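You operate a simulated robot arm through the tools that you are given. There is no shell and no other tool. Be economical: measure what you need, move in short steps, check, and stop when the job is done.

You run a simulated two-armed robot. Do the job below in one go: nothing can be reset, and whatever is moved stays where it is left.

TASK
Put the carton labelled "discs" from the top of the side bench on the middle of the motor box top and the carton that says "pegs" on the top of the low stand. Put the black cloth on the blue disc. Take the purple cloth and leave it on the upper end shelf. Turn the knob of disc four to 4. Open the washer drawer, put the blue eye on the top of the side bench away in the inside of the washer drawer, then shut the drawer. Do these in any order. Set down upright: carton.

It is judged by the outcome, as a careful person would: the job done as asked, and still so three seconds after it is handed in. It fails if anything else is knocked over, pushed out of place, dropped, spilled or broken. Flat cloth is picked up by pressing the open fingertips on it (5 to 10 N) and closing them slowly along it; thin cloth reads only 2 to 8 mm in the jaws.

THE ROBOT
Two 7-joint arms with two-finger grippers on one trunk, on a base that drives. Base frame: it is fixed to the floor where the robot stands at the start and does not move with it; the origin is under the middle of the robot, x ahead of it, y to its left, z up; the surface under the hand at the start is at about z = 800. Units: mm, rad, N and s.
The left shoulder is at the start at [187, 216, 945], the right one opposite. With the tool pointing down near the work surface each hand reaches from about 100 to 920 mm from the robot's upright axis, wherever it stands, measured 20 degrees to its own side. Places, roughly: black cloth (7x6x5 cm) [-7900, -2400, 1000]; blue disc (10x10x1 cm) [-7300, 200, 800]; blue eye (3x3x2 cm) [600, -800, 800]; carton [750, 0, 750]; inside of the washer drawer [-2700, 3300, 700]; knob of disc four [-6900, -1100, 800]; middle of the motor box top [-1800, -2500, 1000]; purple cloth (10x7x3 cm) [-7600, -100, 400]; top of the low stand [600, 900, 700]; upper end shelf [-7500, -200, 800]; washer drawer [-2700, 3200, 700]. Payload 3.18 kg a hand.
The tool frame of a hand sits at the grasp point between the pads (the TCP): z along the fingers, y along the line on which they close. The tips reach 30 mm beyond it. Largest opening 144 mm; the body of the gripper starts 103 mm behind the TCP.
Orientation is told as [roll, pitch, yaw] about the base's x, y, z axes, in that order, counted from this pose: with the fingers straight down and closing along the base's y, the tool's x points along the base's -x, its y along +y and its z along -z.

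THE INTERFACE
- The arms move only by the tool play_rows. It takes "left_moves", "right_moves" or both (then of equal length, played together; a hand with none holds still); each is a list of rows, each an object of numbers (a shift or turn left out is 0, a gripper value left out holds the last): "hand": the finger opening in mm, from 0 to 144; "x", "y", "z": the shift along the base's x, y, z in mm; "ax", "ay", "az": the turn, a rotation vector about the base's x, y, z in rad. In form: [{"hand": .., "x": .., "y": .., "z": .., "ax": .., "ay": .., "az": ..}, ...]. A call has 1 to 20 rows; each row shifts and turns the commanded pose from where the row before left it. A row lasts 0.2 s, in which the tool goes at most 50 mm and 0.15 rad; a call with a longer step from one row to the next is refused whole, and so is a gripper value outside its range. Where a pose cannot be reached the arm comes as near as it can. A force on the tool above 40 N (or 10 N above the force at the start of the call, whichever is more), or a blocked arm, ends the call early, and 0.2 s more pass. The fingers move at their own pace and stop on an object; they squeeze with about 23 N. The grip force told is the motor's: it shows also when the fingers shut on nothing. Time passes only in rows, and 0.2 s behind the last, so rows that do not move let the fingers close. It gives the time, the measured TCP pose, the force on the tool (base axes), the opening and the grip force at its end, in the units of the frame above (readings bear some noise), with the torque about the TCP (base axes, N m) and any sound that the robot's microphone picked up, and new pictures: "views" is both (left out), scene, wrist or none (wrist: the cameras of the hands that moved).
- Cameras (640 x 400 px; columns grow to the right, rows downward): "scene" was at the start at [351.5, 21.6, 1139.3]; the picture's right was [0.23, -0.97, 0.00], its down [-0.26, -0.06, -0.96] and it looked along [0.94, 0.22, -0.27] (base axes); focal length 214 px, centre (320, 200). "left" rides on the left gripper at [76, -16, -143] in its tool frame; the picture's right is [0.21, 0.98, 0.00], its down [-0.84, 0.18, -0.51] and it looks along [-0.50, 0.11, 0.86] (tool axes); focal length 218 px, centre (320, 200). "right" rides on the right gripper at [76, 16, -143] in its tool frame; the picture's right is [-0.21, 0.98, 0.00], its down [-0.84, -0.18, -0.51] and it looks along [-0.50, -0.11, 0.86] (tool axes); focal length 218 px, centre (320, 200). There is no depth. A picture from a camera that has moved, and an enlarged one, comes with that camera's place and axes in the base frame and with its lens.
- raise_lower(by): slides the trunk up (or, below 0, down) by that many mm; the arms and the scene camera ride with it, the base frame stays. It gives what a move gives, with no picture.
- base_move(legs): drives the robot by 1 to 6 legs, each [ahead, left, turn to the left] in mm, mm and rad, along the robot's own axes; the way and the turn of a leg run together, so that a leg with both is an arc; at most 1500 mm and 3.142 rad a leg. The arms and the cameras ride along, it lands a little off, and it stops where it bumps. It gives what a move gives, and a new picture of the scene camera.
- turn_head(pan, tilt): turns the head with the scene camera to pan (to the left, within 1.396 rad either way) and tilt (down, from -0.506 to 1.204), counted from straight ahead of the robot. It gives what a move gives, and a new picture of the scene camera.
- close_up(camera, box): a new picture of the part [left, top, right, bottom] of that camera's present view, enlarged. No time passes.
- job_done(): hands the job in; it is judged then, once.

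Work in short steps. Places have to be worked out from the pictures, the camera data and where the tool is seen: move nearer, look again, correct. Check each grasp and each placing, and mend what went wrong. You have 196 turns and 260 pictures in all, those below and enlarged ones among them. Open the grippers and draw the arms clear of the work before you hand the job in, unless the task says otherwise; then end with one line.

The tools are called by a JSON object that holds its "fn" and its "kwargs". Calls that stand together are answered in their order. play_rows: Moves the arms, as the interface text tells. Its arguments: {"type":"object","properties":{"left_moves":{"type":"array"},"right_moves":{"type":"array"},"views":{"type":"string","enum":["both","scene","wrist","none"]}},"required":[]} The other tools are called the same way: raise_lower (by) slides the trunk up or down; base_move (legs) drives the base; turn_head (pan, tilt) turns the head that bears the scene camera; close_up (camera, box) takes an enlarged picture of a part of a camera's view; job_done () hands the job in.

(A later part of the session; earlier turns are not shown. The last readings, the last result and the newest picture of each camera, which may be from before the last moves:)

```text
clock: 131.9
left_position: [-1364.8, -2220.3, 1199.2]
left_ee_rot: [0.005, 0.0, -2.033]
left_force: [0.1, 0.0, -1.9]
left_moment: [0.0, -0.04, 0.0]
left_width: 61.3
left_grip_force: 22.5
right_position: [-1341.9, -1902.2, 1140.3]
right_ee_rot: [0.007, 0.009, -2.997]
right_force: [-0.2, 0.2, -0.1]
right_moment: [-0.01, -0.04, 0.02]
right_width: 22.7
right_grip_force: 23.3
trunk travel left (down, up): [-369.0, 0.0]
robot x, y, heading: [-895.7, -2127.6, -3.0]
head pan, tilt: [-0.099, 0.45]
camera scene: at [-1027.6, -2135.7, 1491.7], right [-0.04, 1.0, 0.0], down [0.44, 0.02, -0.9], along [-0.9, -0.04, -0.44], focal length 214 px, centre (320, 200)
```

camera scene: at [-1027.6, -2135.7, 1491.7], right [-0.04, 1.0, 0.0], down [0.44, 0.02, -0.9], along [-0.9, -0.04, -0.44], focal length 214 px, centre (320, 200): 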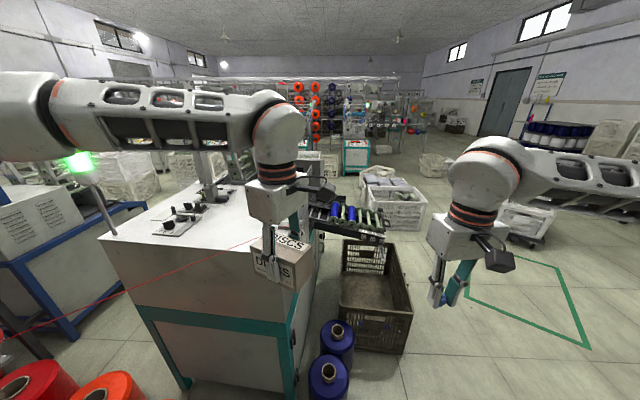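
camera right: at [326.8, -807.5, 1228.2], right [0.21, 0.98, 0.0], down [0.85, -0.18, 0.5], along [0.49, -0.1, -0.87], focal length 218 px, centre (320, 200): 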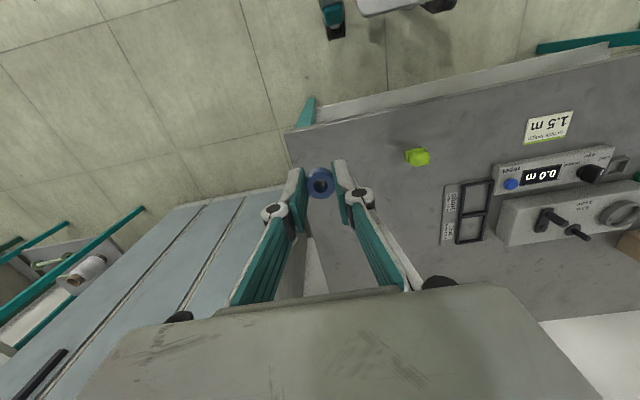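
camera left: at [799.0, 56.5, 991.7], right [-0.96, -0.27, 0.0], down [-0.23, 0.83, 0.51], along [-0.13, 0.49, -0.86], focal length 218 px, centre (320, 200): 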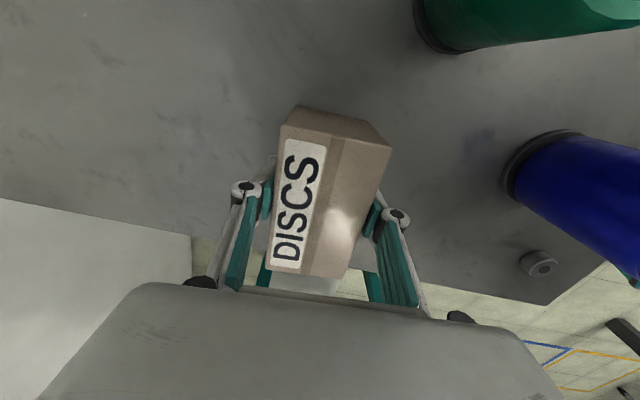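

The box corners confirm the middle of the top at about (-1833,-2545). I'll drive 150 more forward.

{"fn": "base_move", "kwargs": {"legs": [[150, 0, 0]]}}

{"fn": "turn_head", "kwargs": {"pan": 0.1, "tilt": 0.7}}

```text
clock: 133.3
left_position: [-1511.6, -2242.2, 1200.8]
left_ee_rot: [0.005, 0.0, -2.034]
left_force: [-1.2, 0.7, -2.3]
left_moment: [0.03, -0.05, 0.04]
left_width: 61.4
left_grip_force: 23.3
right_position: [-1488.4, -1922.3, 1140.3]
right_ee_rot: [0.008, 0.009, -2.997]
right_force: [-1.1, -0.2, -0.3]
right_moment: [0.03, -0.07, -0.01]
right_width: 23.0
right_grip_force: 23.1
trunk travel left (down, up): [-369.0, 0.0]
robot x, y, heading: [-1037.6, -2148.4, -3.0]
head pan, tilt: [-0.099, 0.45]
camera scene: at [-1174.9, -2156.8, 1491.6], right [-0.04, 1.0, 0.0], down [0.44, 0.02, -0.9], along [-0.9, -0.04, -0.44], focal length 214 px, centre (320, 200)
```

scene: 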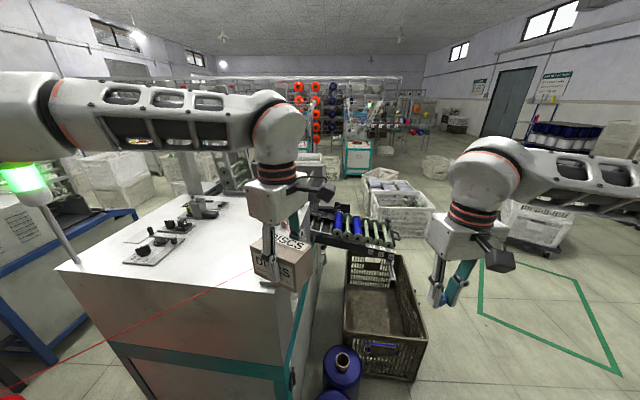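

```text
clock: 134.1
left_position: [-1510.6, -2241.4, 1200.3]
left_ee_rot: [0.002, -0.001, -2.033]
left_force: [0.2, -0.4, -1.3]
left_moment: [0.05, 0.0, 0.0]
left_width: 61.3
left_grip_force: 22.5
right_position: [-1486.8, -1922.8, 1141.8]
right_ee_rot: [0.007, 0.009, -2.998]
right_force: [-0.8, -0.8, -0.6]
right_moment: [-0.01, 0.04, 0.02]
right_width: 23.1
right_grip_force: 23.6
trunk travel left (down, up): [-369.0, 0.0]
robot x, y, heading: [-1041.4, -2147.1, -3.001]
head pan, tilt: [0.099, 0.7]
camera scene: at [-1163.8, -2173.0, 1469.7], right [-0.24, 0.97, 0.0], down [0.62, 0.15, -0.77], along [-0.74, -0.18, -0.64], focal length 214 px, centre (320, 200)
```

scene: 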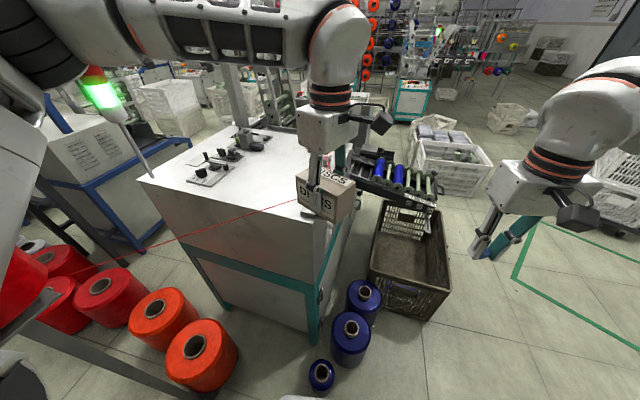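

The carton is at z bottom ≈1150, above the thread. I'll move it over the top in increments.

{"fn": "play_rows", "kwargs": {"left_moves": [{"x": -27, "y": -24}, {"x": -27, "y": -24}, {"x": -27, "y": -24}, {"x": -27, "y": -24}, {"x": -27, "y": -24}, {"x": -27, "y": -24}, {"x": -25, "y": -24}], "views": "scene"}}

```text
clock: 135.7
left_position: [-1700.1, -2409.4, 1201.3]
left_ee_rot: [0.003, 0.0, -2.034]
left_force: [0.1, -0.9, -1.9]
left_moment: [0.01, -0.04, 0.0]
left_width: 61.3
left_grip_force: 22.8
right_position: [-1488.6, -1924.1, 1141.5]
right_ee_rot: [0.008, 0.008, -2.999]
right_force: [0.0, 0.5, -0.1]
right_moment: [-0.01, -0.03, 0.0]
right_width: 22.9
right_grip_force: 22.9
trunk travel left (down, up): [-369.0, 0.0]
robot x, y, heading: [-1039.5, -2144.7, -2.994]
head pan, tilt: [0.099, 0.7]
camera scene: at [-1165.3, -2173.2, 1469.4], right [-0.24, 0.97, 0.0], down [0.63, 0.15, -0.76], along [-0.74, -0.18, -0.64], focal length 214 px, centre (320, 200)
```

scene: 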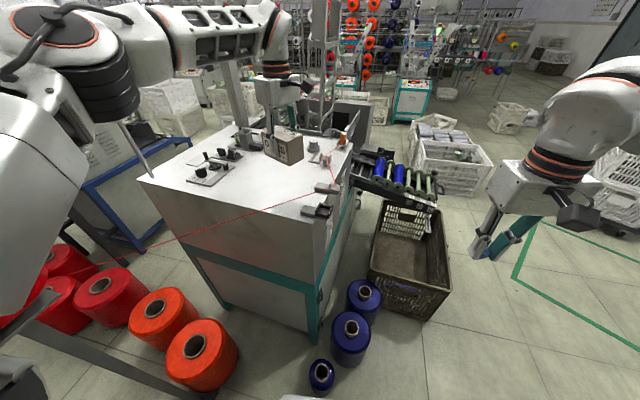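

{"fn": "play_rows", "kwargs": {"left_moves": [{"x": -20, "y": -23, "z": -6}, {"x": -20, "y": -23, "z": -6}, {"x": -20, "y": -23, "z": -6}, {"x": -20, "y": -23, "z": -6}, {"x": -20, "y": -23, "z": -6}], "views": "both"}}

{"fn": "close_up", "kwargs": {"camera": "scene", "box": [160, 80, 360, 205]}}

```text
clock: 136.9
left_position: [-1733.9, -2502.2, 1164.0]
left_ee_rot: [0.0, 0.004, -2.035]
left_force: [-0.3, -0.5, -1.4]
left_moment: [0.12, 0.01, 0.01]
left_width: 61.5
left_grip_force: 23.1
left hand out of reach, approached as far as the arm can: row 3, 4, 5
right_position: [-1487.2, -1926.1, 1141.5]
right_ee_rot: [0.004, 0.01, -2.996]
right_force: [-0.1, -0.6, -0.1]
right_moment: [0.06, 0.0, 0.0]
right_width: 22.8
right_grip_force: 22.8
trunk travel left (down, up): [-369.0, 0.0]
robot x, y, heading: [-1040.8, -2146.5, -2.997]
head pan, tilt: [0.099, 0.7]
camera scene: at [-1163.6, -2175.9, 1469.6], right [-0.24, 0.97, 0.0], down [0.63, 0.16, -0.76], along [-0.74, -0.18, -0.64], focal length 214 px, centre (320, 200)
camera left: at [-1716.2, -2427.8, 1308.1], right [0.97, -0.25, 0.0], down [-0.22, -0.83, 0.51], along [-0.13, -0.49, -0.86], focal length 218 px, centre (320, 200)
```

scene: 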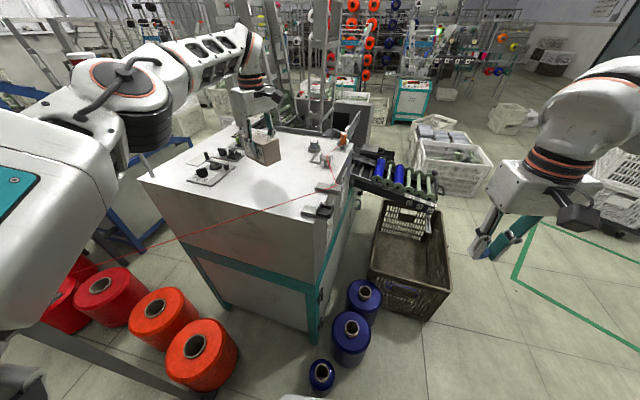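
left: 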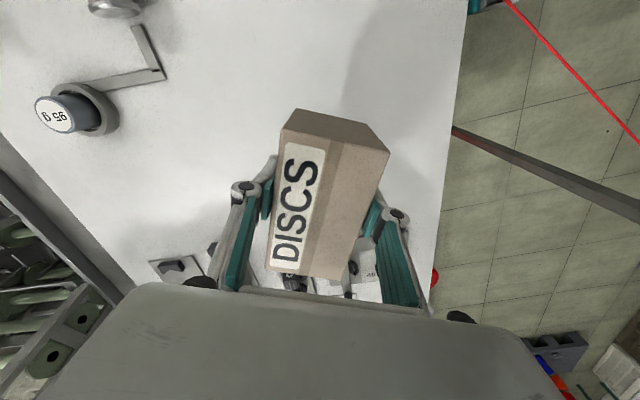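

```text
3.20 times, centred on (260, 142) of scene
camera zoom: at [-1163.6, -2175.9, 1469.6], right [-0.24, 0.97, 0.0], down [0.63, 0.16, -0.76], along [-0.74, -0.18, -0.64], focal length 686 px, centre (512, 384)
```

zoom: 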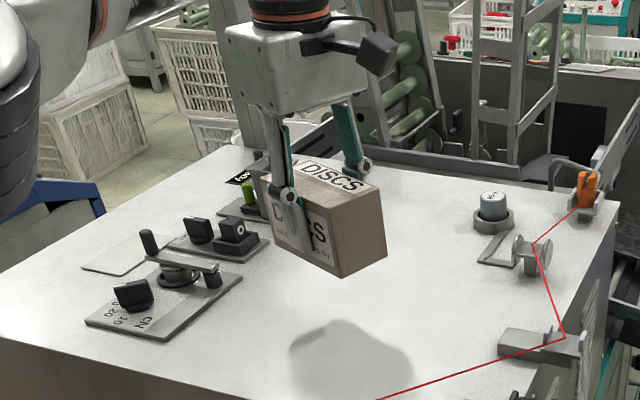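

The hand is at (-1734,-2502), reach-limited at this height. I'll lower, which gives more reach, and push toward (-1815,-2530).

{"fn": "play_rows", "kwargs": {"left_moves": [{"z": -15}, {"z": -15}, {"z": -10}, {"x": -20, "y": -7}, {"x": -20, "y": -7}, {"x": -20, "y": -7}, {"x": -20, "y": -7}], "views": "none"}}

```text
clock: 138.5
left_position: [-1745.2, -2508.7, 1119.5]
left_ee_rot: [0.002, 0.0, -2.034]
left_force: [-0.6, -0.5, -0.8]
left_moment: [0.03, 0.0, -0.02]
left_width: 61.3
left_grip_force: 22.9
left hand out of reach, approached as far as the arm can: row 4, 5, 6, 7
right_position: [-1486.6, -1923.4, 1141.3]
right_ee_rot: [0.006, 0.009, -2.998]
right_force: [0.7, 0.6, 0.2]
right_moment: [0.03, -0.06, 0.0]
right_width: 22.8
right_grip_force: 22.6
trunk travel left (down, up): [-369.0, 0.0]
robot x, y, heading: [-1045.3, -2150.7, -3.0]
head pan, tilt: [0.099, 0.7]
```

By the stated reach (920) this should be reachable, so the wrist yaw is probably limiting. I'll turn the yaw toward neutral and extend again.

{"fn": "play_rows", "kwargs": {"left_moves": [{"z": 15, "az": -0.14}, {"az": -0.14}, {"az": -0.14}, {"az": -0.14}, {"az": -0.14}, {"x": -15, "y": -4}, {"x": -15, "y": -4}, {"x": -15, "y": -4}, {"x": -15, "y": -4}, {"x": -10, "y": -4}], "views": "none"}}

```text
clock: 140.7
left_position: [-1703.1, -2520.8, 1135.5]
left_ee_rot: [0.005, -0.02, -2.737]
left_force: [0.1, 0.7, -1.9]
left_moment: [0.01, 0.01, 0.03]
left_width: 61.7
left_grip_force: 22.9
left hand out of reach, approached as far as the arm can: row 1, 3, 4, 5, 6, 7, 8, 9, 10
right_position: [-1487.9, -1924.0, 1140.7]
right_ee_rot: [0.004, 0.01, -2.998]
right_force: [0.2, -0.1, -1.0]
right_moment: [-0.01, 0.0, -0.01]
right_width: 22.8
right_grip_force: 22.9
trunk travel left (down, up): [-369.0, 0.0]
robot x, y, heading: [-1042.5, -2148.4, -2.999]
head pan, tilt: [0.099, 0.7]
```

That was worse, so I'll go the other way to relative yaw ~1.5.

{"fn": "play_rows", "kwargs": {"left_moves": [{"az": 0.14}, {"az": 0.14}, {"az": 0.14}, {"az": 0.14}, {"az": 0.14}, {"az": 0.14}, {"az": 0.14}, {"az": 0.14}, {"az": 0.14}, {"x": -15, "y": -2}, {"x": -15, "y": -2}, {"x": -15, "y": -2}, {"x": -15, "y": -2}, {"x": -15, "y": -2}, {"x": -15, "y": -2}], "views": "scene"}}

```text
clock: 143.9
left_position: [-1740.6, -2526.4, 1136.5]
left_ee_rot: [0.001, 0.001, -1.473]
left_force: [0.0, 0.1, -1.8]
left_moment: [0.01, 0.0, -0.03]
left_width: 61.4
left_grip_force: 23.2
left hand out of reach, approached as far as the arm can: row 12, 13, 14, 15
right_position: [-1487.2, -1923.6, 1140.6]
right_ee_rot: [0.005, 0.009, -2.997]
right_force: [0.2, -0.2, -0.2]
right_moment: [0.02, 0.0, -0.01]
right_width: 23.0
right_grip_force: 23.2
trunk travel left (down, up): [-369.0, 0.0]
robot x, y, heading: [-1040.3, -2148.2, -3.001]
head pan, tilt: [0.099, 0.7]
camera scene: at [-1164.2, -2173.4, 1469.6], right [-0.24, 0.97, 0.0], down [0.63, 0.15, -0.76], along [-0.74, -0.18, -0.64], focal length 214 px, centre (320, 200)
```

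scene: 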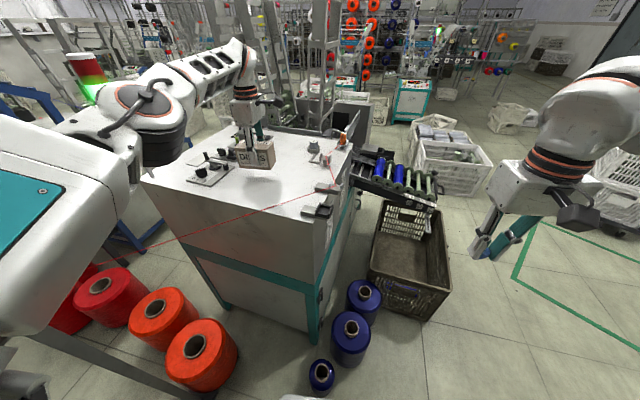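

The elbow posture limits the reach here. A better stance is robot (-1049,-2320) heading -3.4, which puts the shoulder nearer while keeping clear of the blue spool. First I'll retract the carton along the way it came.

{"fn": "play_rows", "kwargs": {"left_moves": [{"z": 20, "x": 10, "y": 5}, {"z": 20, "x": 10, "y": 10}, {"z": 20, "x": 10, "y": 20, "az": -0.08}, {"x": 22, "y": 27, "az": -0.08}, {"x": 22, "y": 27, "az": -0.08}, {"x": 22, "y": 27, "az": -0.08}, {"x": 22, "y": 27, "az": -0.08}, {"x": 22, "y": 27, "az": -0.08}, {"x": 22, "y": 27, "az": -0.08}, {"x": 22, "y": 27}, {"x": 22, "y": 27}, {"x": 22, "y": 27}], "views": "scene"}}

```text
clock: 146.5
left_position: [-1511.7, -2246.8, 1194.4]
left_ee_rot: [0.002, -0.002, -2.033]
left_force: [1.0, 0.0, -2.0]
left_moment: [-0.02, -0.01, 0.03]
left_width: 61.6
left_grip_force: 23.0
right_position: [-1488.6, -1922.7, 1140.9]
right_ee_rot: [0.007, 0.008, -2.999]
right_force: [1.1, -0.5, 0.1]
right_moment: [-0.06, 0.0, -0.03]
right_width: 22.8
right_grip_force: 22.9
trunk travel left (down, up): [-369.0, 0.0]
robot x, y, heading: [-1042.8, -2147.1, -3.0]
head pan, tilt: [0.099, 0.7]
camera scene: at [-1163.9, -2172.0, 1469.6], right [-0.24, 0.97, 0.0], down [0.63, 0.15, -0.77], along [-0.74, -0.18, -0.64], focal length 214 px, centre (320, 200)
```

scene: 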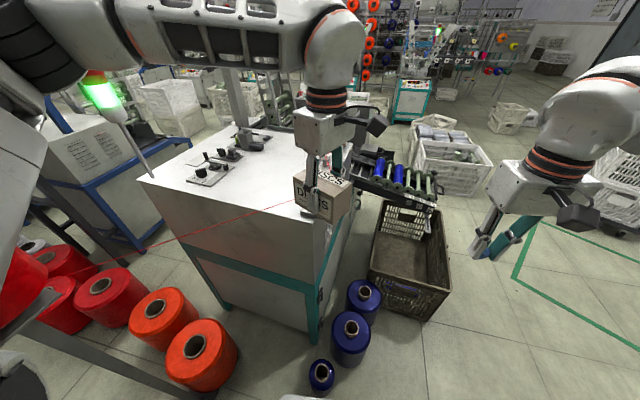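

{"fn": "base_move", "kwargs": {"legs": [[-45, 0, 0], [0, 0, -0.4], [0, 185, 0]]}}

```text
clock: 150.4
left_position: [-1516.2, -2229.1, 1196.7]
left_ee_rot: [0.001, -0.002, -2.429]
left_force: [-0.2, 0.1, -0.9]
left_moment: [0.05, 0.0, 0.01]
left_width: 61.6
left_grip_force: 23.0
right_position: [-1368.7, -1938.8, 1142.3]
right_ee_rot: [0.007, 0.008, 2.89]
right_force: [-0.1, 1.1, -0.6]
right_moment: [0.02, 0.0, 0.0]
right_width: 23.0
right_grip_force: 23.5
trunk travel left (down, up): [-369.0, 0.0]
robot x, y, heading: [-1039.6, -2314.6, 2.893]
head pan, tilt: [0.099, 0.7]
camera scene: at [-1166.4, -2293.9, 1469.5], right [0.16, 0.99, 0.0], down [0.64, -0.1, -0.76], along [-0.76, 0.12, -0.64], focal length 214 px, centre (320, 200)
```

scene: 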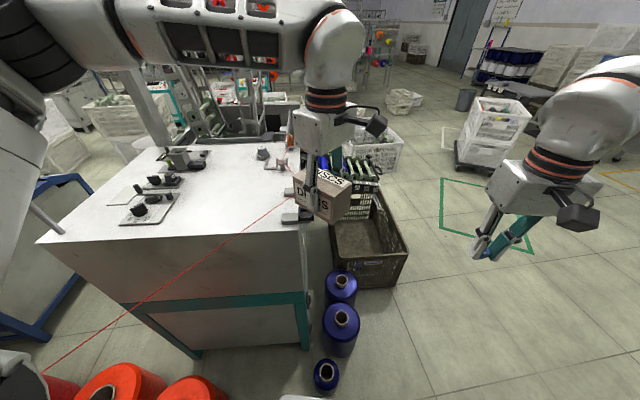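

{"fn": "play_rows", "kwargs": {"left_moves": [{"x": -25, "y": -26}, {"x": -25, "y": -26}, {"x": -25, "y": -26}, {"x": -25, "y": -26}, {"x": -25, "y": -26}, {"x": -25, "y": -26}, {"x": -25, "y": -26}, {"x": -25, "y": -26}, {"x": -25, "y": -26, "z": -5}, {"x": -25, "y": -26, "z": -10}, {"x": -25, "y": -26, "z": -10}, {"x": -25, "y": -25, "z": -10}], "views": "both"}}

```text
clock: 153.0
left_position: [-1815.4, -2537.7, 1159.4]
left_ee_rot: [0.002, 0.0, -2.429]
left_force: [0.2, 0.1, -1.6]
left_moment: [0.0, -0.06, 0.02]
left_width: 61.3
left_grip_force: 23.2
right_position: [-1368.7, -1938.2, 1140.7]
right_ee_rot: [0.006, 0.008, 2.889]
right_force: [0.1, 0.2, -0.1]
right_moment: [0.01, -0.01, -0.02]
right_width: 22.9
right_grip_force: 23.0
trunk travel left (down, up): [-369.0, 0.0]
robot x, y, heading: [-1044.3, -2316.2, 2.885]
head pan, tilt: [0.099, 0.7]
camera scene: at [-1167.2, -2293.9, 1469.5], right [0.16, 0.99, 0.0], down [0.64, -0.1, -0.76], along [-0.76, 0.12, -0.64], focal length 214 px, centre (320, 200)
camera left: at [-1769.1, -2474.4, 1303.2], right [0.8, -0.6, 0.0], down [-0.52, -0.69, 0.51], along [-0.31, -0.41, -0.86], focal length 218 px, centre (320, 200)
```

scene: 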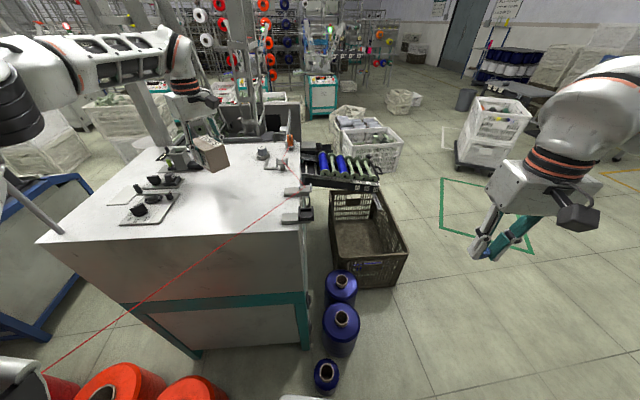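
left: 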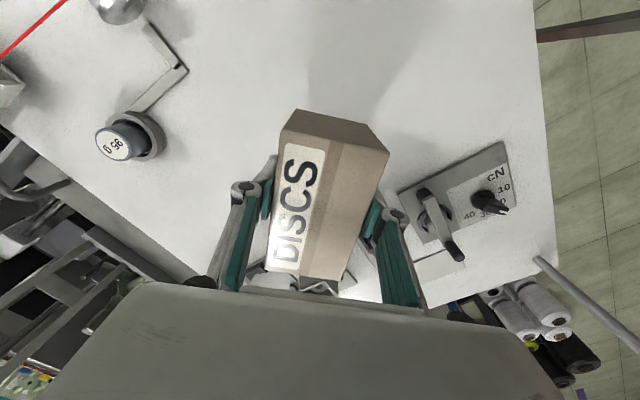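

The hand is at (-1815,-2538), and the projected landing spot is clear of the knob plate and block. I'll lower it.

{"fn": "play_rows", "kwargs": {"left_moves": [{"z": -20}, {"z": -20}, {"z": -15}, {}], "views": "none"}}

{"fn": "close_up", "kwargs": {"camera": "scene", "box": [100, 80, 320, 220]}}

```text
clock: 154.0
left_position: [-1814.3, -2537.5, 1106.3]
left_ee_rot: [0.002, -0.001, -2.43]
left_force: [0.0, 0.4, -3.2]
left_moment: [0.03, -0.04, 0.01]
left_width: 61.6
left_grip_force: 22.7
right_position: [-1369.2, -1938.0, 1141.6]
right_ee_rot: [0.006, 0.009, 2.888]
right_force: [0.2, 0.3, 0.1]
right_moment: [0.0, 0.0, 0.0]
right_width: 22.8
right_grip_force: 22.8
trunk travel left (down, up): [-369.0, 0.0]
robot x, y, heading: [-1042.2, -2316.1, 2.892]
head pan, tilt: [0.099, 0.7]
```

```text
2.86 times, centred on (210, 150) of scene
camera zoom: at [-1166.2, -2293.6, 1469.6], right [0.16, 0.99, 0.0], down [0.64, -0.1, -0.76], along [-0.76, 0.12, -0.64], focal length 613 px, centre (634, 343)
```

zoom: 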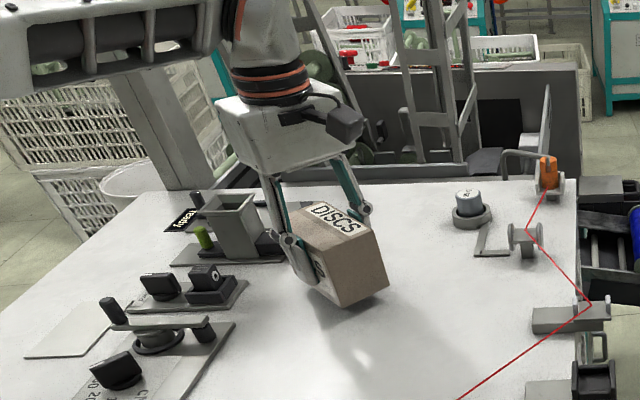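

{"fn": "play_rows", "kwargs": {"left_moves": [{"z": -5}, {"z": -5}, {}], "views": "none"}}

{"fn": "play_rows", "kwargs": {"left_moves": [{"z": -4}, {"z": -4}, {}], "views": "none"}}

```text
clock: 154.8
left_position: [-1816.5, -2538.2, 1096.1]
left_ee_rot: [0.002, 0.002, -2.43]
left_force: [0.8, 0.0, -2.0]
left_moment: [-0.03, 0.01, -0.03]
left_width: 61.4
left_grip_force: 23.4
right_position: [-1368.9, -1938.2, 1142.1]
right_ee_rot: [0.007, 0.009, 2.888]
right_force: [-0.2, 0.4, 0.6]
right_moment: [0.0, 0.01, 0.01]
right_width: 22.9
right_grip_force: 22.6
trunk travel left (down, up): [-369.0, 0.0]
robot x, y, heading: [-1044.6, -2317.0, 2.887]
head pan, tilt: [0.099, 0.7]
```

```text
clock: 155.6
left_position: [-1815.4, -2538.3, 1090.0]
left_ee_rot: [0.002, -0.003, -2.428]
left_force: [-0.4, -0.3, 6.7]
left_moment: [-0.18, 0.61, 0.06]
left_width: 61.8
left_grip_force: 22.9
right_position: [-1367.3, -1937.7, 1142.1]
right_ee_rot: [0.006, 0.009, 2.888]
right_force: [0.0, 0.2, 0.0]
right_moment: [0.02, -0.01, 0.0]
right_width: 22.7
right_grip_force: 22.5
trunk travel left (down, up): [-369.0, 0.0]
robot x, y, heading: [-1041.2, -2316.5, 2.887]
head pan, tilt: [0.099, 0.7]
```

Contact at z=1090. I'll open a little and lift.

{"fn": "play_rows", "kwargs": {"left_moves": [{"z": -1, "hand": 70}, {"hand": 90}, {"hand": 90}, {"z": 25}, {"z": 35}, {"z": 35}], "views": "both"}}

```text
clock: 157.0
left_position: [-1816.7, -2538.5, 1183.7]
left_ee_rot: [0.002, -0.002, -2.429]
left_force: [0.1, 0.9, -0.3]
left_moment: [-0.01, 0.01, 0.02]
left_width: 90.1
left_grip_force: 0.1
right_position: [-1367.8, -1936.8, 1140.8]
right_ee_rot: [0.007, 0.009, 2.89]
right_force: [0.0, -0.3, -0.1]
right_moment: [0.0, 0.02, -0.03]
right_width: 22.7
right_grip_force: 23.0
trunk travel left (down, up): [-369.0, 0.0]
robot x, y, heading: [-1043.1, -2316.2, 2.89]
head pan, tilt: [0.099, 0.7]
camera scene: at [-1165.4, -2293.0, 1469.6], right [0.16, 0.99, 0.0], down [0.64, -0.1, -0.77], along [-0.76, 0.12, -0.64], focal length 214 px, centre (320, 200)
camera left: at [-1770.9, -2474.8, 1326.7], right [0.8, -0.6, 0.0], down [-0.52, -0.68, 0.51], along [-0.31, -0.41, -0.86], focal length 218 px, centre (320, 200)
```

scene: 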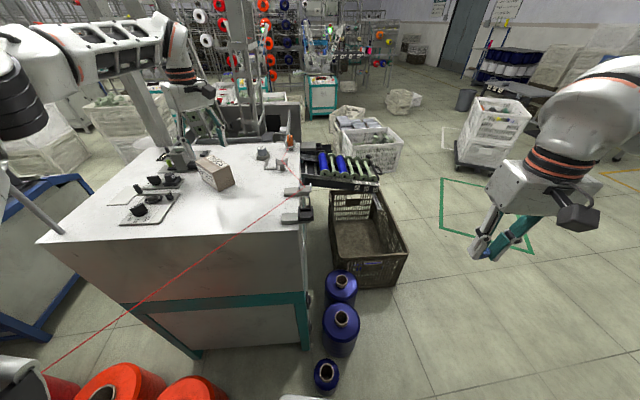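
left: 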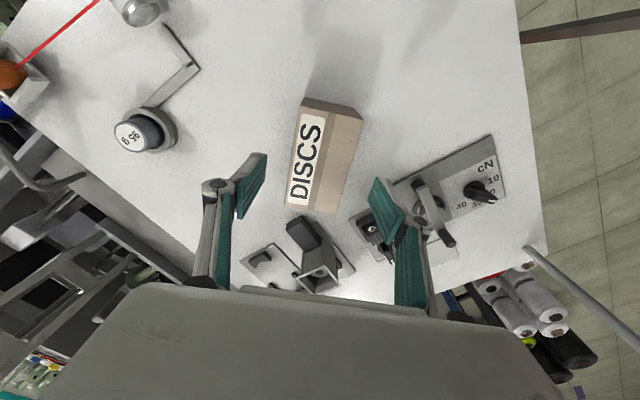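

Discs stands upright near the middle of the motor box top. I'll retract the left hand the same way.

{"fn": "play_rows", "kwargs": {"left_moves": [{"z": 15, "x": 20, "y": 20}, {"x": 25, "y": 26}, {"x": 25, "y": 26}, {"x": 25, "y": 26}, {"x": 25, "y": 26}, {"x": 25, "y": 26}, {"x": 25, "y": 26}, {"x": 25, "y": 26}, {"x": 25, "y": 26}, {"x": 25, "y": 26}, {"x": 25, "y": 26}, {"x": 25, "y": 26}, {"x": 25, "y": 20}], "views": "none"}}

```text
clock: 159.8
left_position: [-1495.3, -2214.8, 1195.1]
left_ee_rot: [0.002, -0.001, -2.429]
left_force: [0.2, -0.1, 0.0]
left_moment: [-0.03, 0.01, -0.01]
left_width: 89.8
left_grip_force: 0.1
right_position: [-1367.2, -1938.0, 1140.4]
right_ee_rot: [0.007, 0.009, 2.889]
right_force: [0.5, 0.0, 0.2]
right_moment: [-0.01, 0.03, -0.02]
right_width: 23.1
right_grip_force: 23.0
trunk travel left (down, up): [-369.0, 0.0]
robot x, y, heading: [-1041.3, -2318.3, 2.889]
head pan, tilt: [0.099, 0.7]
```

I'll back away from the motor box, turn to face +y, and drive up the open floor.

{"fn": "base_move", "kwargs": {"legs": [[-350, 0, 0], [0, 0, -1.3], [1300, 0, 0]]}}

{"fn": "turn_head", "kwargs": {"pan": 0.3, "tilt": 0.3}}

```text
clock: 171.5
left_position: [-766.6, -615.2, 1195.2]
left_ee_rot: [0.001, 0.0, 2.561]
left_force: [-1.0, 0.7, -0.2]
left_moment: [-0.03, -0.02, 0.04]
left_width: 89.6
left_grip_force: 0.1
right_position: [-465.3, -662.6, 1140.3]
right_ee_rot: [0.007, 0.008, 1.597]
right_force: [-0.3, -0.2, -0.3]
right_moment: [-0.02, 0.0, 0.01]
right_width: 22.7
right_grip_force: 22.9
trunk travel left (down, up): [-369.0, 0.0]
robot x, y, heading: [-736.7, -1082.1, 1.594]
head pan, tilt: [0.099, 0.7]
camera scene: at [-750.6, -954.1, 1469.5], right [0.99, 0.12, 0.0], down [0.08, -0.64, -0.76], along [-0.09, 0.76, -0.64], focal length 214 px, centre (320, 200)
```

scene: 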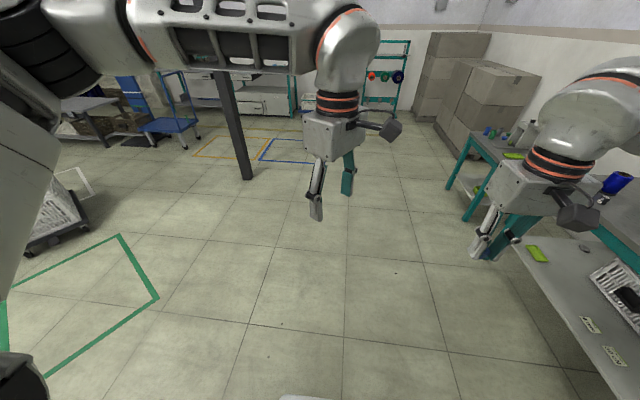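

```text
clock: 172.4
left_position: [-767.1, -616.2, 1195.6]
left_ee_rot: [0.003, 0.001, 2.561]
left_force: [0.1, 0.1, 0.4]
left_moment: [-0.01, 0.0, 0.0]
left_width: 89.9
left_grip_force: 0.0
right_position: [-465.0, -662.5, 1141.3]
right_ee_rot: [0.006, 0.008, 1.596]
right_force: [0.8, -0.1, 0.5]
right_moment: [0.0, 0.0, -0.02]
right_width: 22.9
right_grip_force: 22.8
trunk travel left (down, up): [-369.0, 0.0]
robot x, y, heading: [-742.1, -1079.3, 1.593]
head pan, tilt: [0.3, 0.3]
camera scene: at [-769.8, -950.1, 1505.6], right [0.95, 0.32, 0.0], down [0.09, -0.28, -0.95], along [-0.3, 0.91, -0.3], focal length 214 px, centre (320, 200)
```

scene: 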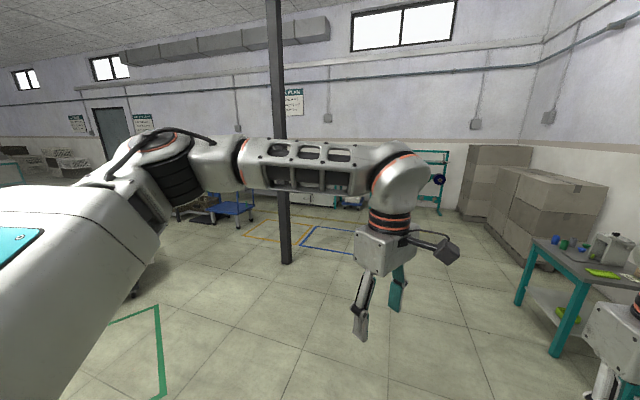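

A column stands at (-1868,1089) and the drawer bench is beyond it at y≈3300. I'll drive forward past the column on the right side, then look left.

{"fn": "base_move", "kwargs": {"legs": [[1450, 0, 0], [1300, 0, 0]]}}

{"fn": "turn_head", "kwargs": {"pan": 0.85, "tilt": 0.3}}

```text
clock: 185.5
left_position: [-894.4, 2088.2, 1195.6]
left_ee_rot: [0.001, -0.001, 2.582]
left_force: [0.3, -0.8, 0.1]
left_moment: [-0.03, 0.07, 0.0]
left_width: 90.0
left_grip_force: 0.0
right_position: [-592.5, 2047.5, 1139.8]
right_ee_rot: [0.006, 0.008, 1.617]
right_force: [-0.3, 0.5, 0.7]
right_moment: [-0.01, -0.03, 0.0]
right_width: 22.8
right_grip_force: 22.7
trunk travel left (down, up): [-369.0, 0.0]
robot x, y, heading: [-855.1, 1627.7, 1.617]
head pan, tilt: [0.3, 0.3]
camera scene: at [-889.9, 1754.5, 1505.6], right [0.94, 0.34, 0.0], down [0.1, -0.28, -0.96], along [-0.32, 0.9, -0.3], focal length 214 px, centre (320, 200)
```

scene: 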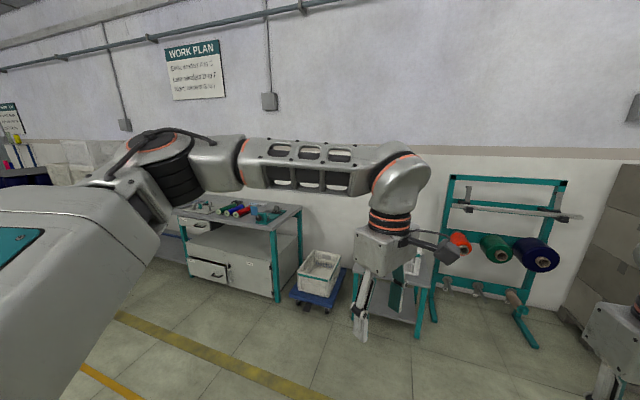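

```text
clock: 186.5
left_position: [-893.3, 2087.3, 1194.4]
left_ee_rot: [0.001, 0.001, 2.583]
left_force: [0.2, 0.6, 0.5]
left_moment: [-0.05, -0.01, 0.01]
left_width: 90.0
left_grip_force: 0.0
right_position: [-592.2, 2047.6, 1140.5]
right_ee_rot: [0.005, 0.008, 1.617]
right_force: [0.2, 0.1, -0.3]
right_moment: [0.0, 0.0, 0.0]
right_width: 23.1
right_grip_force: 22.6
trunk travel left (down, up): [-369.0, 0.0]
robot x, y, heading: [-862.2, 1624.3, 1.611]
head pan, tilt: [0.85, 0.3]
camera scene: at [-931.1, 1724.9, 1505.7], right [0.63, 0.78, 0.0], down [0.23, -0.19, -0.96], along [-0.74, 0.6, -0.3], focal length 214 px, centre (320, 200)
```

scene: 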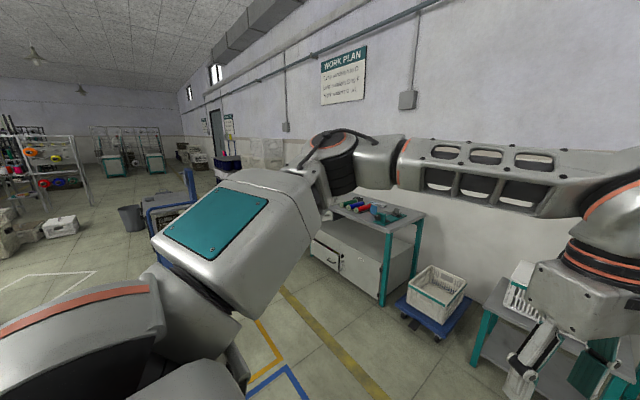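

The washer drawer is the upper small drawer on the left bench. I'll drive forward 400, then strafe left 1450.

{"fn": "base_move", "kwargs": {"legs": [[400, 0, 0], [0, 1450, 0]]}}

{"fn": "turn_head", "kwargs": {"pan": 0.0, "tilt": 0.6}}

```text
clock: 201.4
left_position: [-2356.5, 2403.6, 1193.9]
left_ee_rot: [0.002, 0.001, 2.605]
left_force: [0.3, 0.0, -0.1]
left_moment: [0.0, 0.0, 0.05]
left_width: 89.8
left_grip_force: 0.0
right_position: [-2052.9, 2370.6, 1140.6]
right_ee_rot: [0.006, 0.009, 1.641]
right_force: [-0.6, -0.2, 0.1]
right_moment: [0.02, -0.02, -0.01]
right_width: 22.6
right_grip_force: 23.8
trunk travel left (down, up): [-369.0, 0.0]
robot x, y, heading: [-2309.7, 1944.3, 1.64]
head pan, tilt: [0.85, 0.3]
camera scene: at [-2385.6, 2039.6, 1505.7], right [0.61, 0.79, 0.0], down [0.23, -0.18, -0.96], along [-0.76, 0.58, -0.3], focal length 214 px, centre (320, 200)
```

scene: 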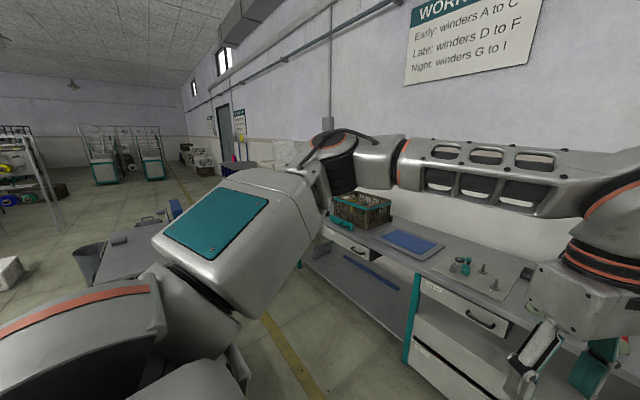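

```text
clock: 202.5
left_position: [-2357.9, 2405.1, 1195.3]
left_ee_rot: [0.002, 0.0, 2.606]
left_force: [-0.4, -0.2, 0.6]
left_moment: [0.0, -0.02, 0.01]
left_width: 89.8
left_grip_force: 0.1
right_position: [-2054.2, 2369.6, 1141.4]
right_ee_rot: [0.007, 0.01, 1.641]
right_force: [0.8, 1.0, -0.1]
right_moment: [-0.01, -0.02, -0.04]
right_width: 22.8
right_grip_force: 22.3
trunk travel left (down, up): [-369.0, 0.0]
robot x, y, heading: [-2311.8, 1941.9, 1.638]
head pan, tilt: [0.0, 0.6]
camera scene: at [-2317.4, 2071.0, 1478.2], right [1.0, 0.07, 0.0], down [0.04, -0.56, -0.83], along [-0.06, 0.82, -0.56], focal length 214 px, centre (320, 200)
```

scene: 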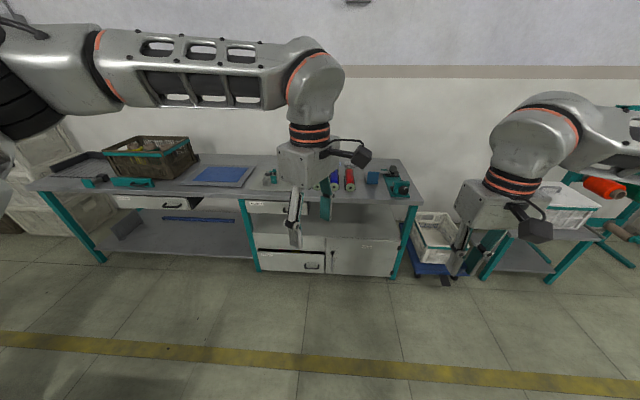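

{"fn": "close_up", "kwargs": {"camera": "scene", "box": [90, 160, 330, 290]}}

```text
2.67 times, centred on (210, 225) of scene
camera zoom: at [-2317.4, 2071.0, 1478.2], right [1.0, 0.07, 0.0], down [0.04, -0.56, -0.83], along [-0.06, 0.82, -0.56], focal length 572 px, centre (613, 133)
```

zoom: 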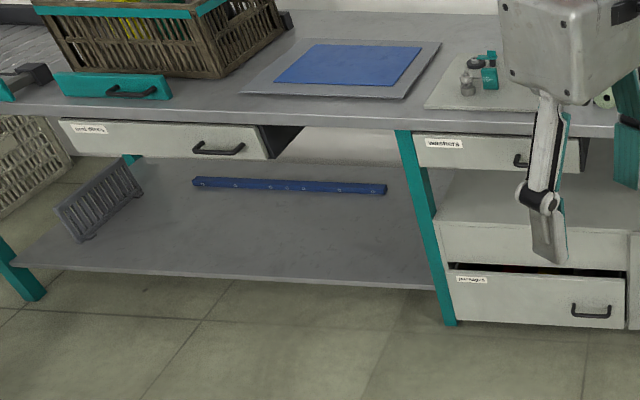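

The washers drawer is confirmed by its label. Its front is at about y≈3115, z≈700, with the handle near x≈-2571. I'll lower the trunk and turn the left hand to point forward with the fingers closing vertically.

{"fn": "raise_lower", "kwargs": {"by": -260}}

{"fn": "play_rows", "kwargs": {"left_moves": [{"az": 0.12}, {"az": 0.12}, {"az": 0.12}, {"az": 0.12}, {"az": 0.12}, {"ax": 0.1425, "ay": 0.0098, "hand": 60}, {"ax": 0.1425, "ay": 0.0098}, {"ax": 0.1425, "ay": 0.0098}, {"ax": 0.1425, "ay": 0.0098}, {"ax": 0.1425, "ay": 0.0098}, {"ax": 0.1425, "ay": 0.0098}, {"ax": 0.1425, "ay": 0.0098}, {"ax": 0.1425, "ay": 0.0098}, {"ax": 0.1425, "ay": 0.0098}, {"ax": 0.1425, "ay": 0.0098}, {"ax": 0.1425, "ay": 0.0098}], "views": "both"}}

```text
clock: 205.2
left_position: [-2356.2, 2403.9, 938.0]
left_ee_rot: [-0.001, -0.003, 2.605]
left_force: [-0.5, 0.1, 0.2]
left_moment: [0.02, 0.03, 0.0]
left_width: 90.2
left_grip_force: 0.2
right_position: [-2054.1, 2369.0, 881.5]
right_ee_rot: [0.008, 0.008, 1.641]
right_force: [-0.1, -0.4, 0.1]
right_moment: [0.02, 0.01, 0.03]
right_width: 22.8
right_grip_force: 23.1
trunk travel left (down, up): [-109.0, 260.0]
robot x, y, heading: [-2308.3, 1941.3, 1.637]
head pan, tilt: [0.0, 0.6]
```

```text
clock: 208.0
left_position: [-2359.3, 2440.1, 1011.6]
left_ee_rot: [-1.086, 0.267, -2.947]
left_force: [0.6, 1.0, -0.1]
left_moment: [0.02, 0.0, 0.01]
left_width: 59.9
left_grip_force: 0.0
right_position: [-2053.0, 2369.9, 881.0]
right_ee_rot: [0.006, 0.008, 1.64]
right_force: [0.1, -0.7, -0.3]
right_moment: [0.01, -0.04, 0.01]
right_width: 22.9
right_grip_force: 23.1
trunk travel left (down, up): [-109.0, 260.0]
robot x, y, heading: [-2306.8, 1944.1, 1.641]
head pan, tilt: [0.0, 0.6]
stopped in row 13 (left hand): the arm was blocked; the commanded pose is now the measured one
camera scene: at [-2327.5, 2217.8, 1201.7], right [1.0, 0.07, 0.0], down [0.04, -0.56, -0.83], along [-0.06, 0.82, -0.56], focal length 214 px, centre (320, 200)
camera left: at [-2285.2, 2333.9, 1110.3], right [0.51, -0.36, -0.78], down [-0.71, -0.68, -0.15], along [-0.48, 0.63, -0.61], focal length 218 px, centre (320, 200)
```

scene: 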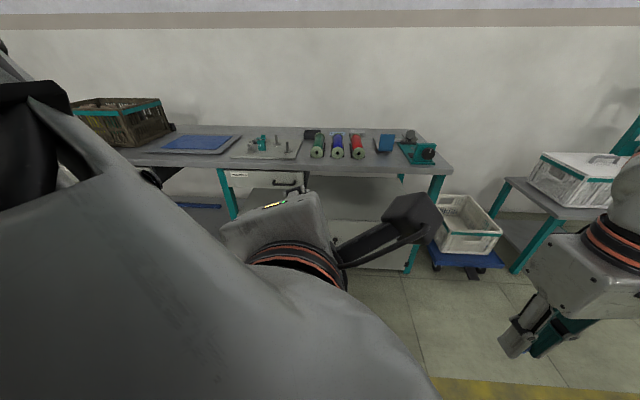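
left: 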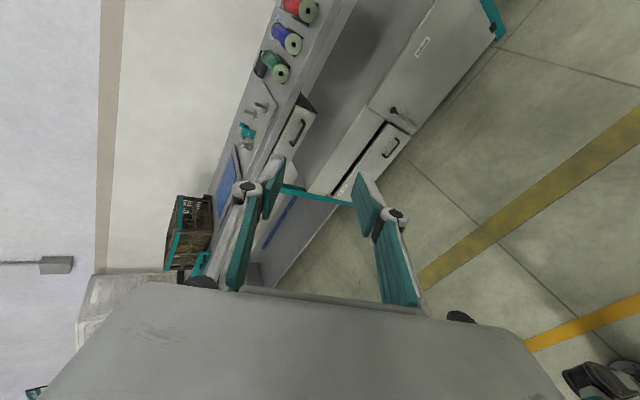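

The elbow met the head. I'll extend the hand forward and down while finishing the rotation.

{"fn": "play_rows", "kwargs": {"left_moves": [{"y": 25, "z": -30}, {"y": 25, "z": -30}, {"y": 25, "z": -30}, {"y": 25, "z": -25, "ax": 0.054, "ay": 0.04, "az": -0.007}, {"y": 20, "z": -25, "ax": 0.054, "ay": 0.04, "az": -0.007}, {"y": 20, "z": -25, "ax": 0.054, "ay": 0.04, "az": -0.007}, {"y": 10, "z": -20, "ax": 0.054, "ay": 0.04, "az": -0.007}, {"y": 10, "z": -15, "ax": 0.054, "ay": 0.04, "az": -0.007}, {"ax": 0.054, "ay": 0.04, "az": -0.007}, {"ax": 0.054, "ay": 0.04, "az": -0.007}, {"ax": 0.054, "ay": 0.04, "az": -0.007}], "views": "both"}}

```text
clock: 209.4
left_position: [-2418.7, 2613.9, 897.9]
left_ee_rot: [-1.251, 0.344, -2.844]
left_force: [-0.2, 0.0, -0.3]
left_moment: [0.0, 0.02, 0.02]
left_width: 60.1
left_grip_force: 0.1
left hand out of reach, approached as far as the arm can: row 7
right_position: [-2053.2, 2370.7, 880.6]
right_ee_rot: [0.006, 0.01, 1.64]
right_force: [0.3, -0.9, 0.1]
right_moment: [0.02, -0.02, -0.02]
right_width: 22.8
right_grip_force: 22.7
trunk travel left (down, up): [-109.0, 260.0]
robot x, y, heading: [-2308.6, 1942.4, 1.639]
head pan, tilt: [0.0, 0.6]
stopped in row 7 (left hand): the arm was blocked; the commanded pose is now the measured one
camera scene: at [-2327.2, 2218.5, 1201.2], right [1.0, 0.07, 0.0], down [0.04, -0.56, -0.82], along [-0.06, 0.82, -0.57], focal length 214 px, centre (320, 200)
camera left: at [-2332.4, 2505.8, 981.7], right [0.58, -0.14, -0.8], down [-0.6, -0.75, -0.29], along [-0.56, 0.65, -0.52], focal length 218 px, centre (320, 200)
```

scene: 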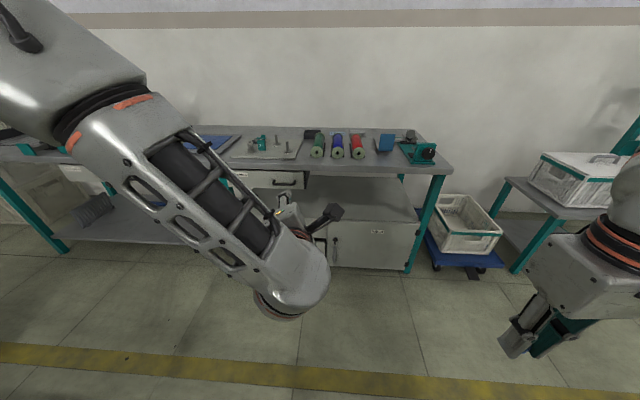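
left: 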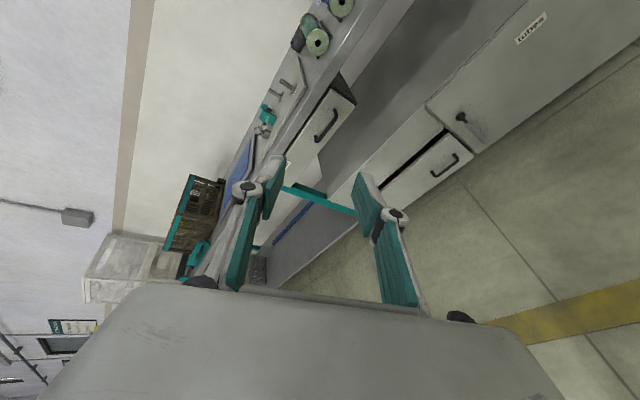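

The posture is better. I'll just correct the roll about the tool axis (~0.36 rad) so the fingers close vertically.

{"fn": "play_rows", "kwargs": {"left_moves": [{"ax": -0.021, "ay": 0.113, "az": -0.036}, {"ax": -0.021, "ay": 0.113, "az": -0.036}, {"ax": -0.021, "ay": 0.113, "az": -0.036}], "views": "wrist"}}

```text
clock: 210.2
left_position: [-2429.8, 2618.5, 900.8]
left_ee_rot: [-1.268, 0.01, -2.933]
left_force: [-0.2, -0.3, -0.3]
left_moment: [-0.01, 0.06, 0.01]
left_width: 60.2
left_grip_force: 0.1
right_position: [-2052.1, 2370.2, 881.9]
right_ee_rot: [0.008, 0.008, 1.641]
right_force: [-0.2, 0.1, -0.1]
right_moment: [0.01, 0.04, 0.0]
right_width: 22.8
right_grip_force: 23.1
trunk travel left (down, up): [-109.0, 260.0]
robot x, y, heading: [-2306.8, 1943.0, 1.637]
head pan, tilt: [0.0, 0.6]
camera left: at [-2329.8, 2506.1, 960.5], right [0.27, -0.24, -0.93], down [-0.71, -0.7, -0.03], along [-0.64, 0.67, -0.36], focal length 218 px, centre (320, 200)
```

left: 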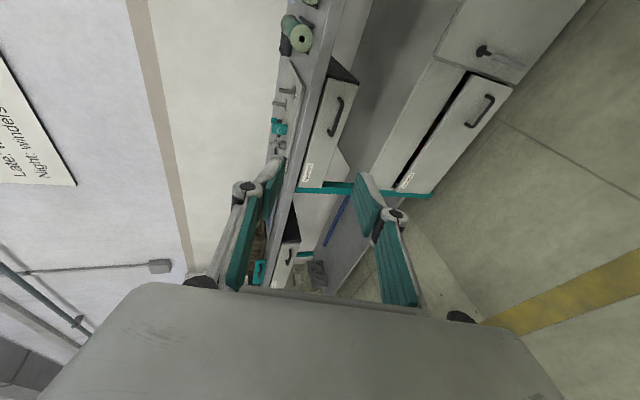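

The roll is good. Intersecting rays put the handle at about (-2565,3105,680). I'll lower the trunk 100 and drive closer.

{"fn": "raise_lower", "kwargs": {"by": -100}}

{"fn": "base_move", "kwargs": {"legs": [[300, 110, -0.06]]}}

{"fn": "play_rows", "kwargs": {"left_moves": [{"z": -30}, {"z": -30}, {"z": -25, "az": -0.05}, {"z": -25, "az": -0.05}], "views": "both"}}

```text
clock: 211.5
left_position: [-2418.1, 2609.1, 696.0]
left_ee_rot: [-1.067, -0.021, -2.96]
left_force: [0.3, 0.4, 0.9]
left_moment: [0.0, -0.01, 0.0]
left_width: 60.1
left_grip_force: 0.1
right_position: [-2052.3, 2361.2, 709.3]
right_ee_rot: [0.007, 0.303, 1.641]
right_force: [-0.7, -1.1, -0.2]
right_moment: [0.0, 0.02, 0.01]
right_width: 22.9
right_grip_force: 23.0
trunk travel left (down, up): [-9.0, 360.0]
robot x, y, heading: [-2309.0, 1943.3, 1.64]
head pan, tilt: [0.0, 0.6]
```

```text
clock: 213.7
left_position: [-2498.0, 2909.5, 693.9]
left_ee_rot: [-1.061, -0.024, -3.016]
left_force: [-0.1, 0.3, -0.5]
left_moment: [0.02, 0.03, -0.01]
left_width: 59.8
left_grip_force: 0.0
right_position: [-2147.7, 2644.1, 708.2]
right_ee_rot: [0.006, 0.305, 1.583]
right_force: [1.0, 0.7, 0.2]
right_moment: [-0.01, -0.02, -0.03]
right_width: 23.1
right_grip_force: 22.8
trunk travel left (down, up): [-9.0, 360.0]
robot x, y, heading: [-2427.3, 2239.6, 1.582]
head pan, tilt: [0.0, 0.6]
camera scene: at [-2431.0, 2610.5, 1070.8], right [1.0, 0.01, 0.0], down [0.01, -0.57, -0.82], along [-0.01, 0.82, -0.57], focal length 214 px, centre (320, 200)
```

scene: 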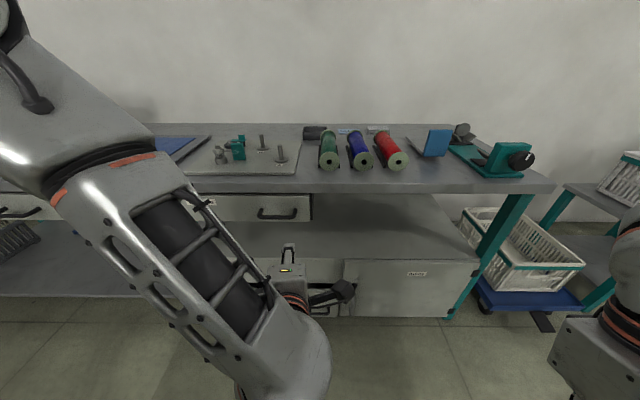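

```text
clock: 214.4
left_position: [-2549.6, 2943.9, 654.2]
left_ee_rot: [-1.062, 0.079, -2.872]
left_force: [-0.1, -0.3, 0.1]
left_moment: [0.0, 0.01, 0.02]
left_width: 60.1
left_grip_force: 0.1
left hand out of reach, approached as far as the arm can: row 3
right_position: [-2147.2, 2642.2, 708.4]
right_ee_rot: [0.008, 0.306, 1.581]
right_force: [-0.2, 0.3, -0.1]
right_moment: [0.01, -0.02, 0.01]
right_width: 23.1
right_grip_force: 22.6
trunk travel left (down, up): [-9.0, 360.0]
robot x, y, heading: [-2429.2, 2239.6, 1.576]
head pan, tilt: [0.0, 0.6]
stopped in row 3 (left hand): the arm was blocked; the commanded pose is now the measured one
camera scene: at [-2431.1, 2610.1, 1071.1], right [1.0, 0.01, 0.0], down [0.01, -0.56, -0.83], along [-0.01, 0.83, -0.56], focal length 214 px, centre (320, 200)
camera left: at [-2452.3, 2851.2, 744.4], right [0.39, -0.39, -0.83], down [-0.68, -0.74, 0.02], along [-0.62, 0.56, -0.55], focal length 218 px, centre (320, 200)
```

scene: 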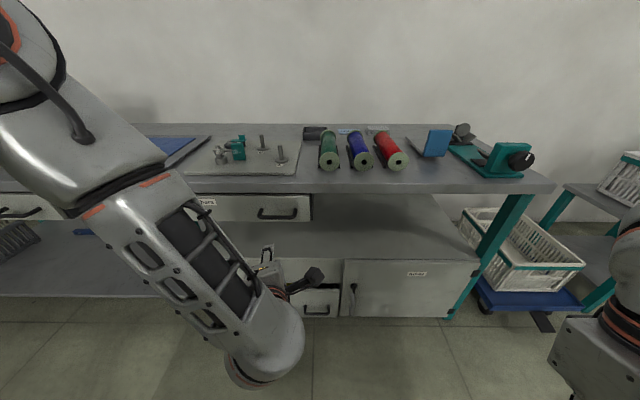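
left: 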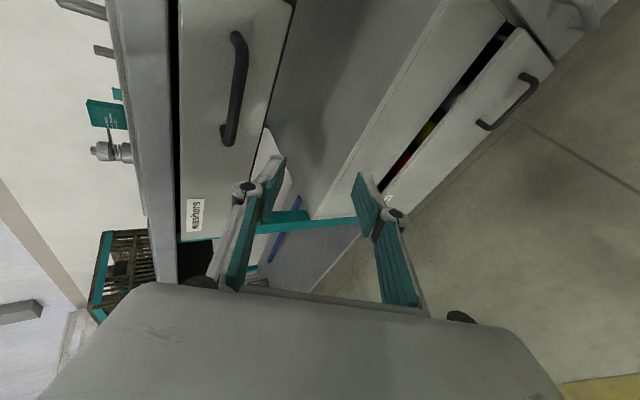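

Handle ≈(-2559,3110,688). The hand is ~100 too low and tilted 29° downward. I'll raise it and pitch it up.

{"fn": "play_rows", "kwargs": {"left_moves": [{"z": 22, "ax": 0.07, "hand": 80}, {"z": 22, "ax": 0.07}, {"z": 20, "ax": 0.07}, {"z": 20, "ax": 0.07}, {"z": 0, "ax": 0.07}], "views": "wrist"}}

```text
clock: 215.2
left_position: [-2584.7, 2988.4, 699.2]
left_ee_rot: [-1.218, 0.217, -2.715]
left_force: [-0.6, 0.8, -0.6]
left_moment: [-0.01, -0.01, -0.01]
left_width: 80.0
left_grip_force: 0.0
left hand out of reach, approached as far as the arm can: row 1, 2, 3
right_position: [-2146.9, 2643.3, 708.6]
right_ee_rot: [0.006, 0.305, 1.581]
right_force: [-0.3, 0.2, 0.1]
right_moment: [0.02, 0.04, -0.01]
right_width: 22.8
right_grip_force: 22.6
trunk travel left (down, up): [-9.0, 360.0]
robot x, y, heading: [-2427.0, 2237.2, 1.582]
head pan, tilt: [0.0, 0.6]
stopped in row 3 (left hand): the arm was blocked; the commanded pose is now the measured one
camera left: at [-2476.6, 2896.8, 780.7], right [0.51, -0.14, -0.85], down [-0.53, -0.83, -0.18], along [-0.68, 0.54, -0.5], focal length 218 px, centre (320, 200)
```

left: 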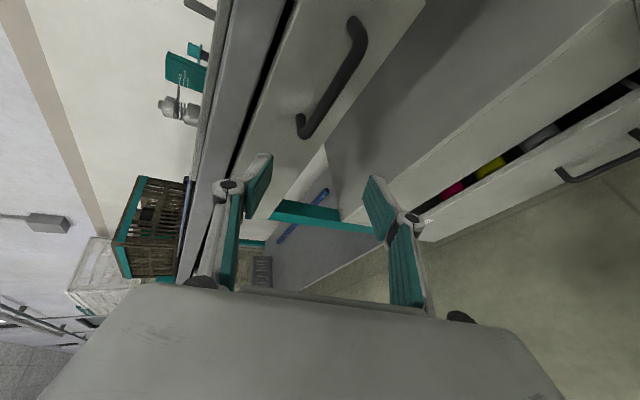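

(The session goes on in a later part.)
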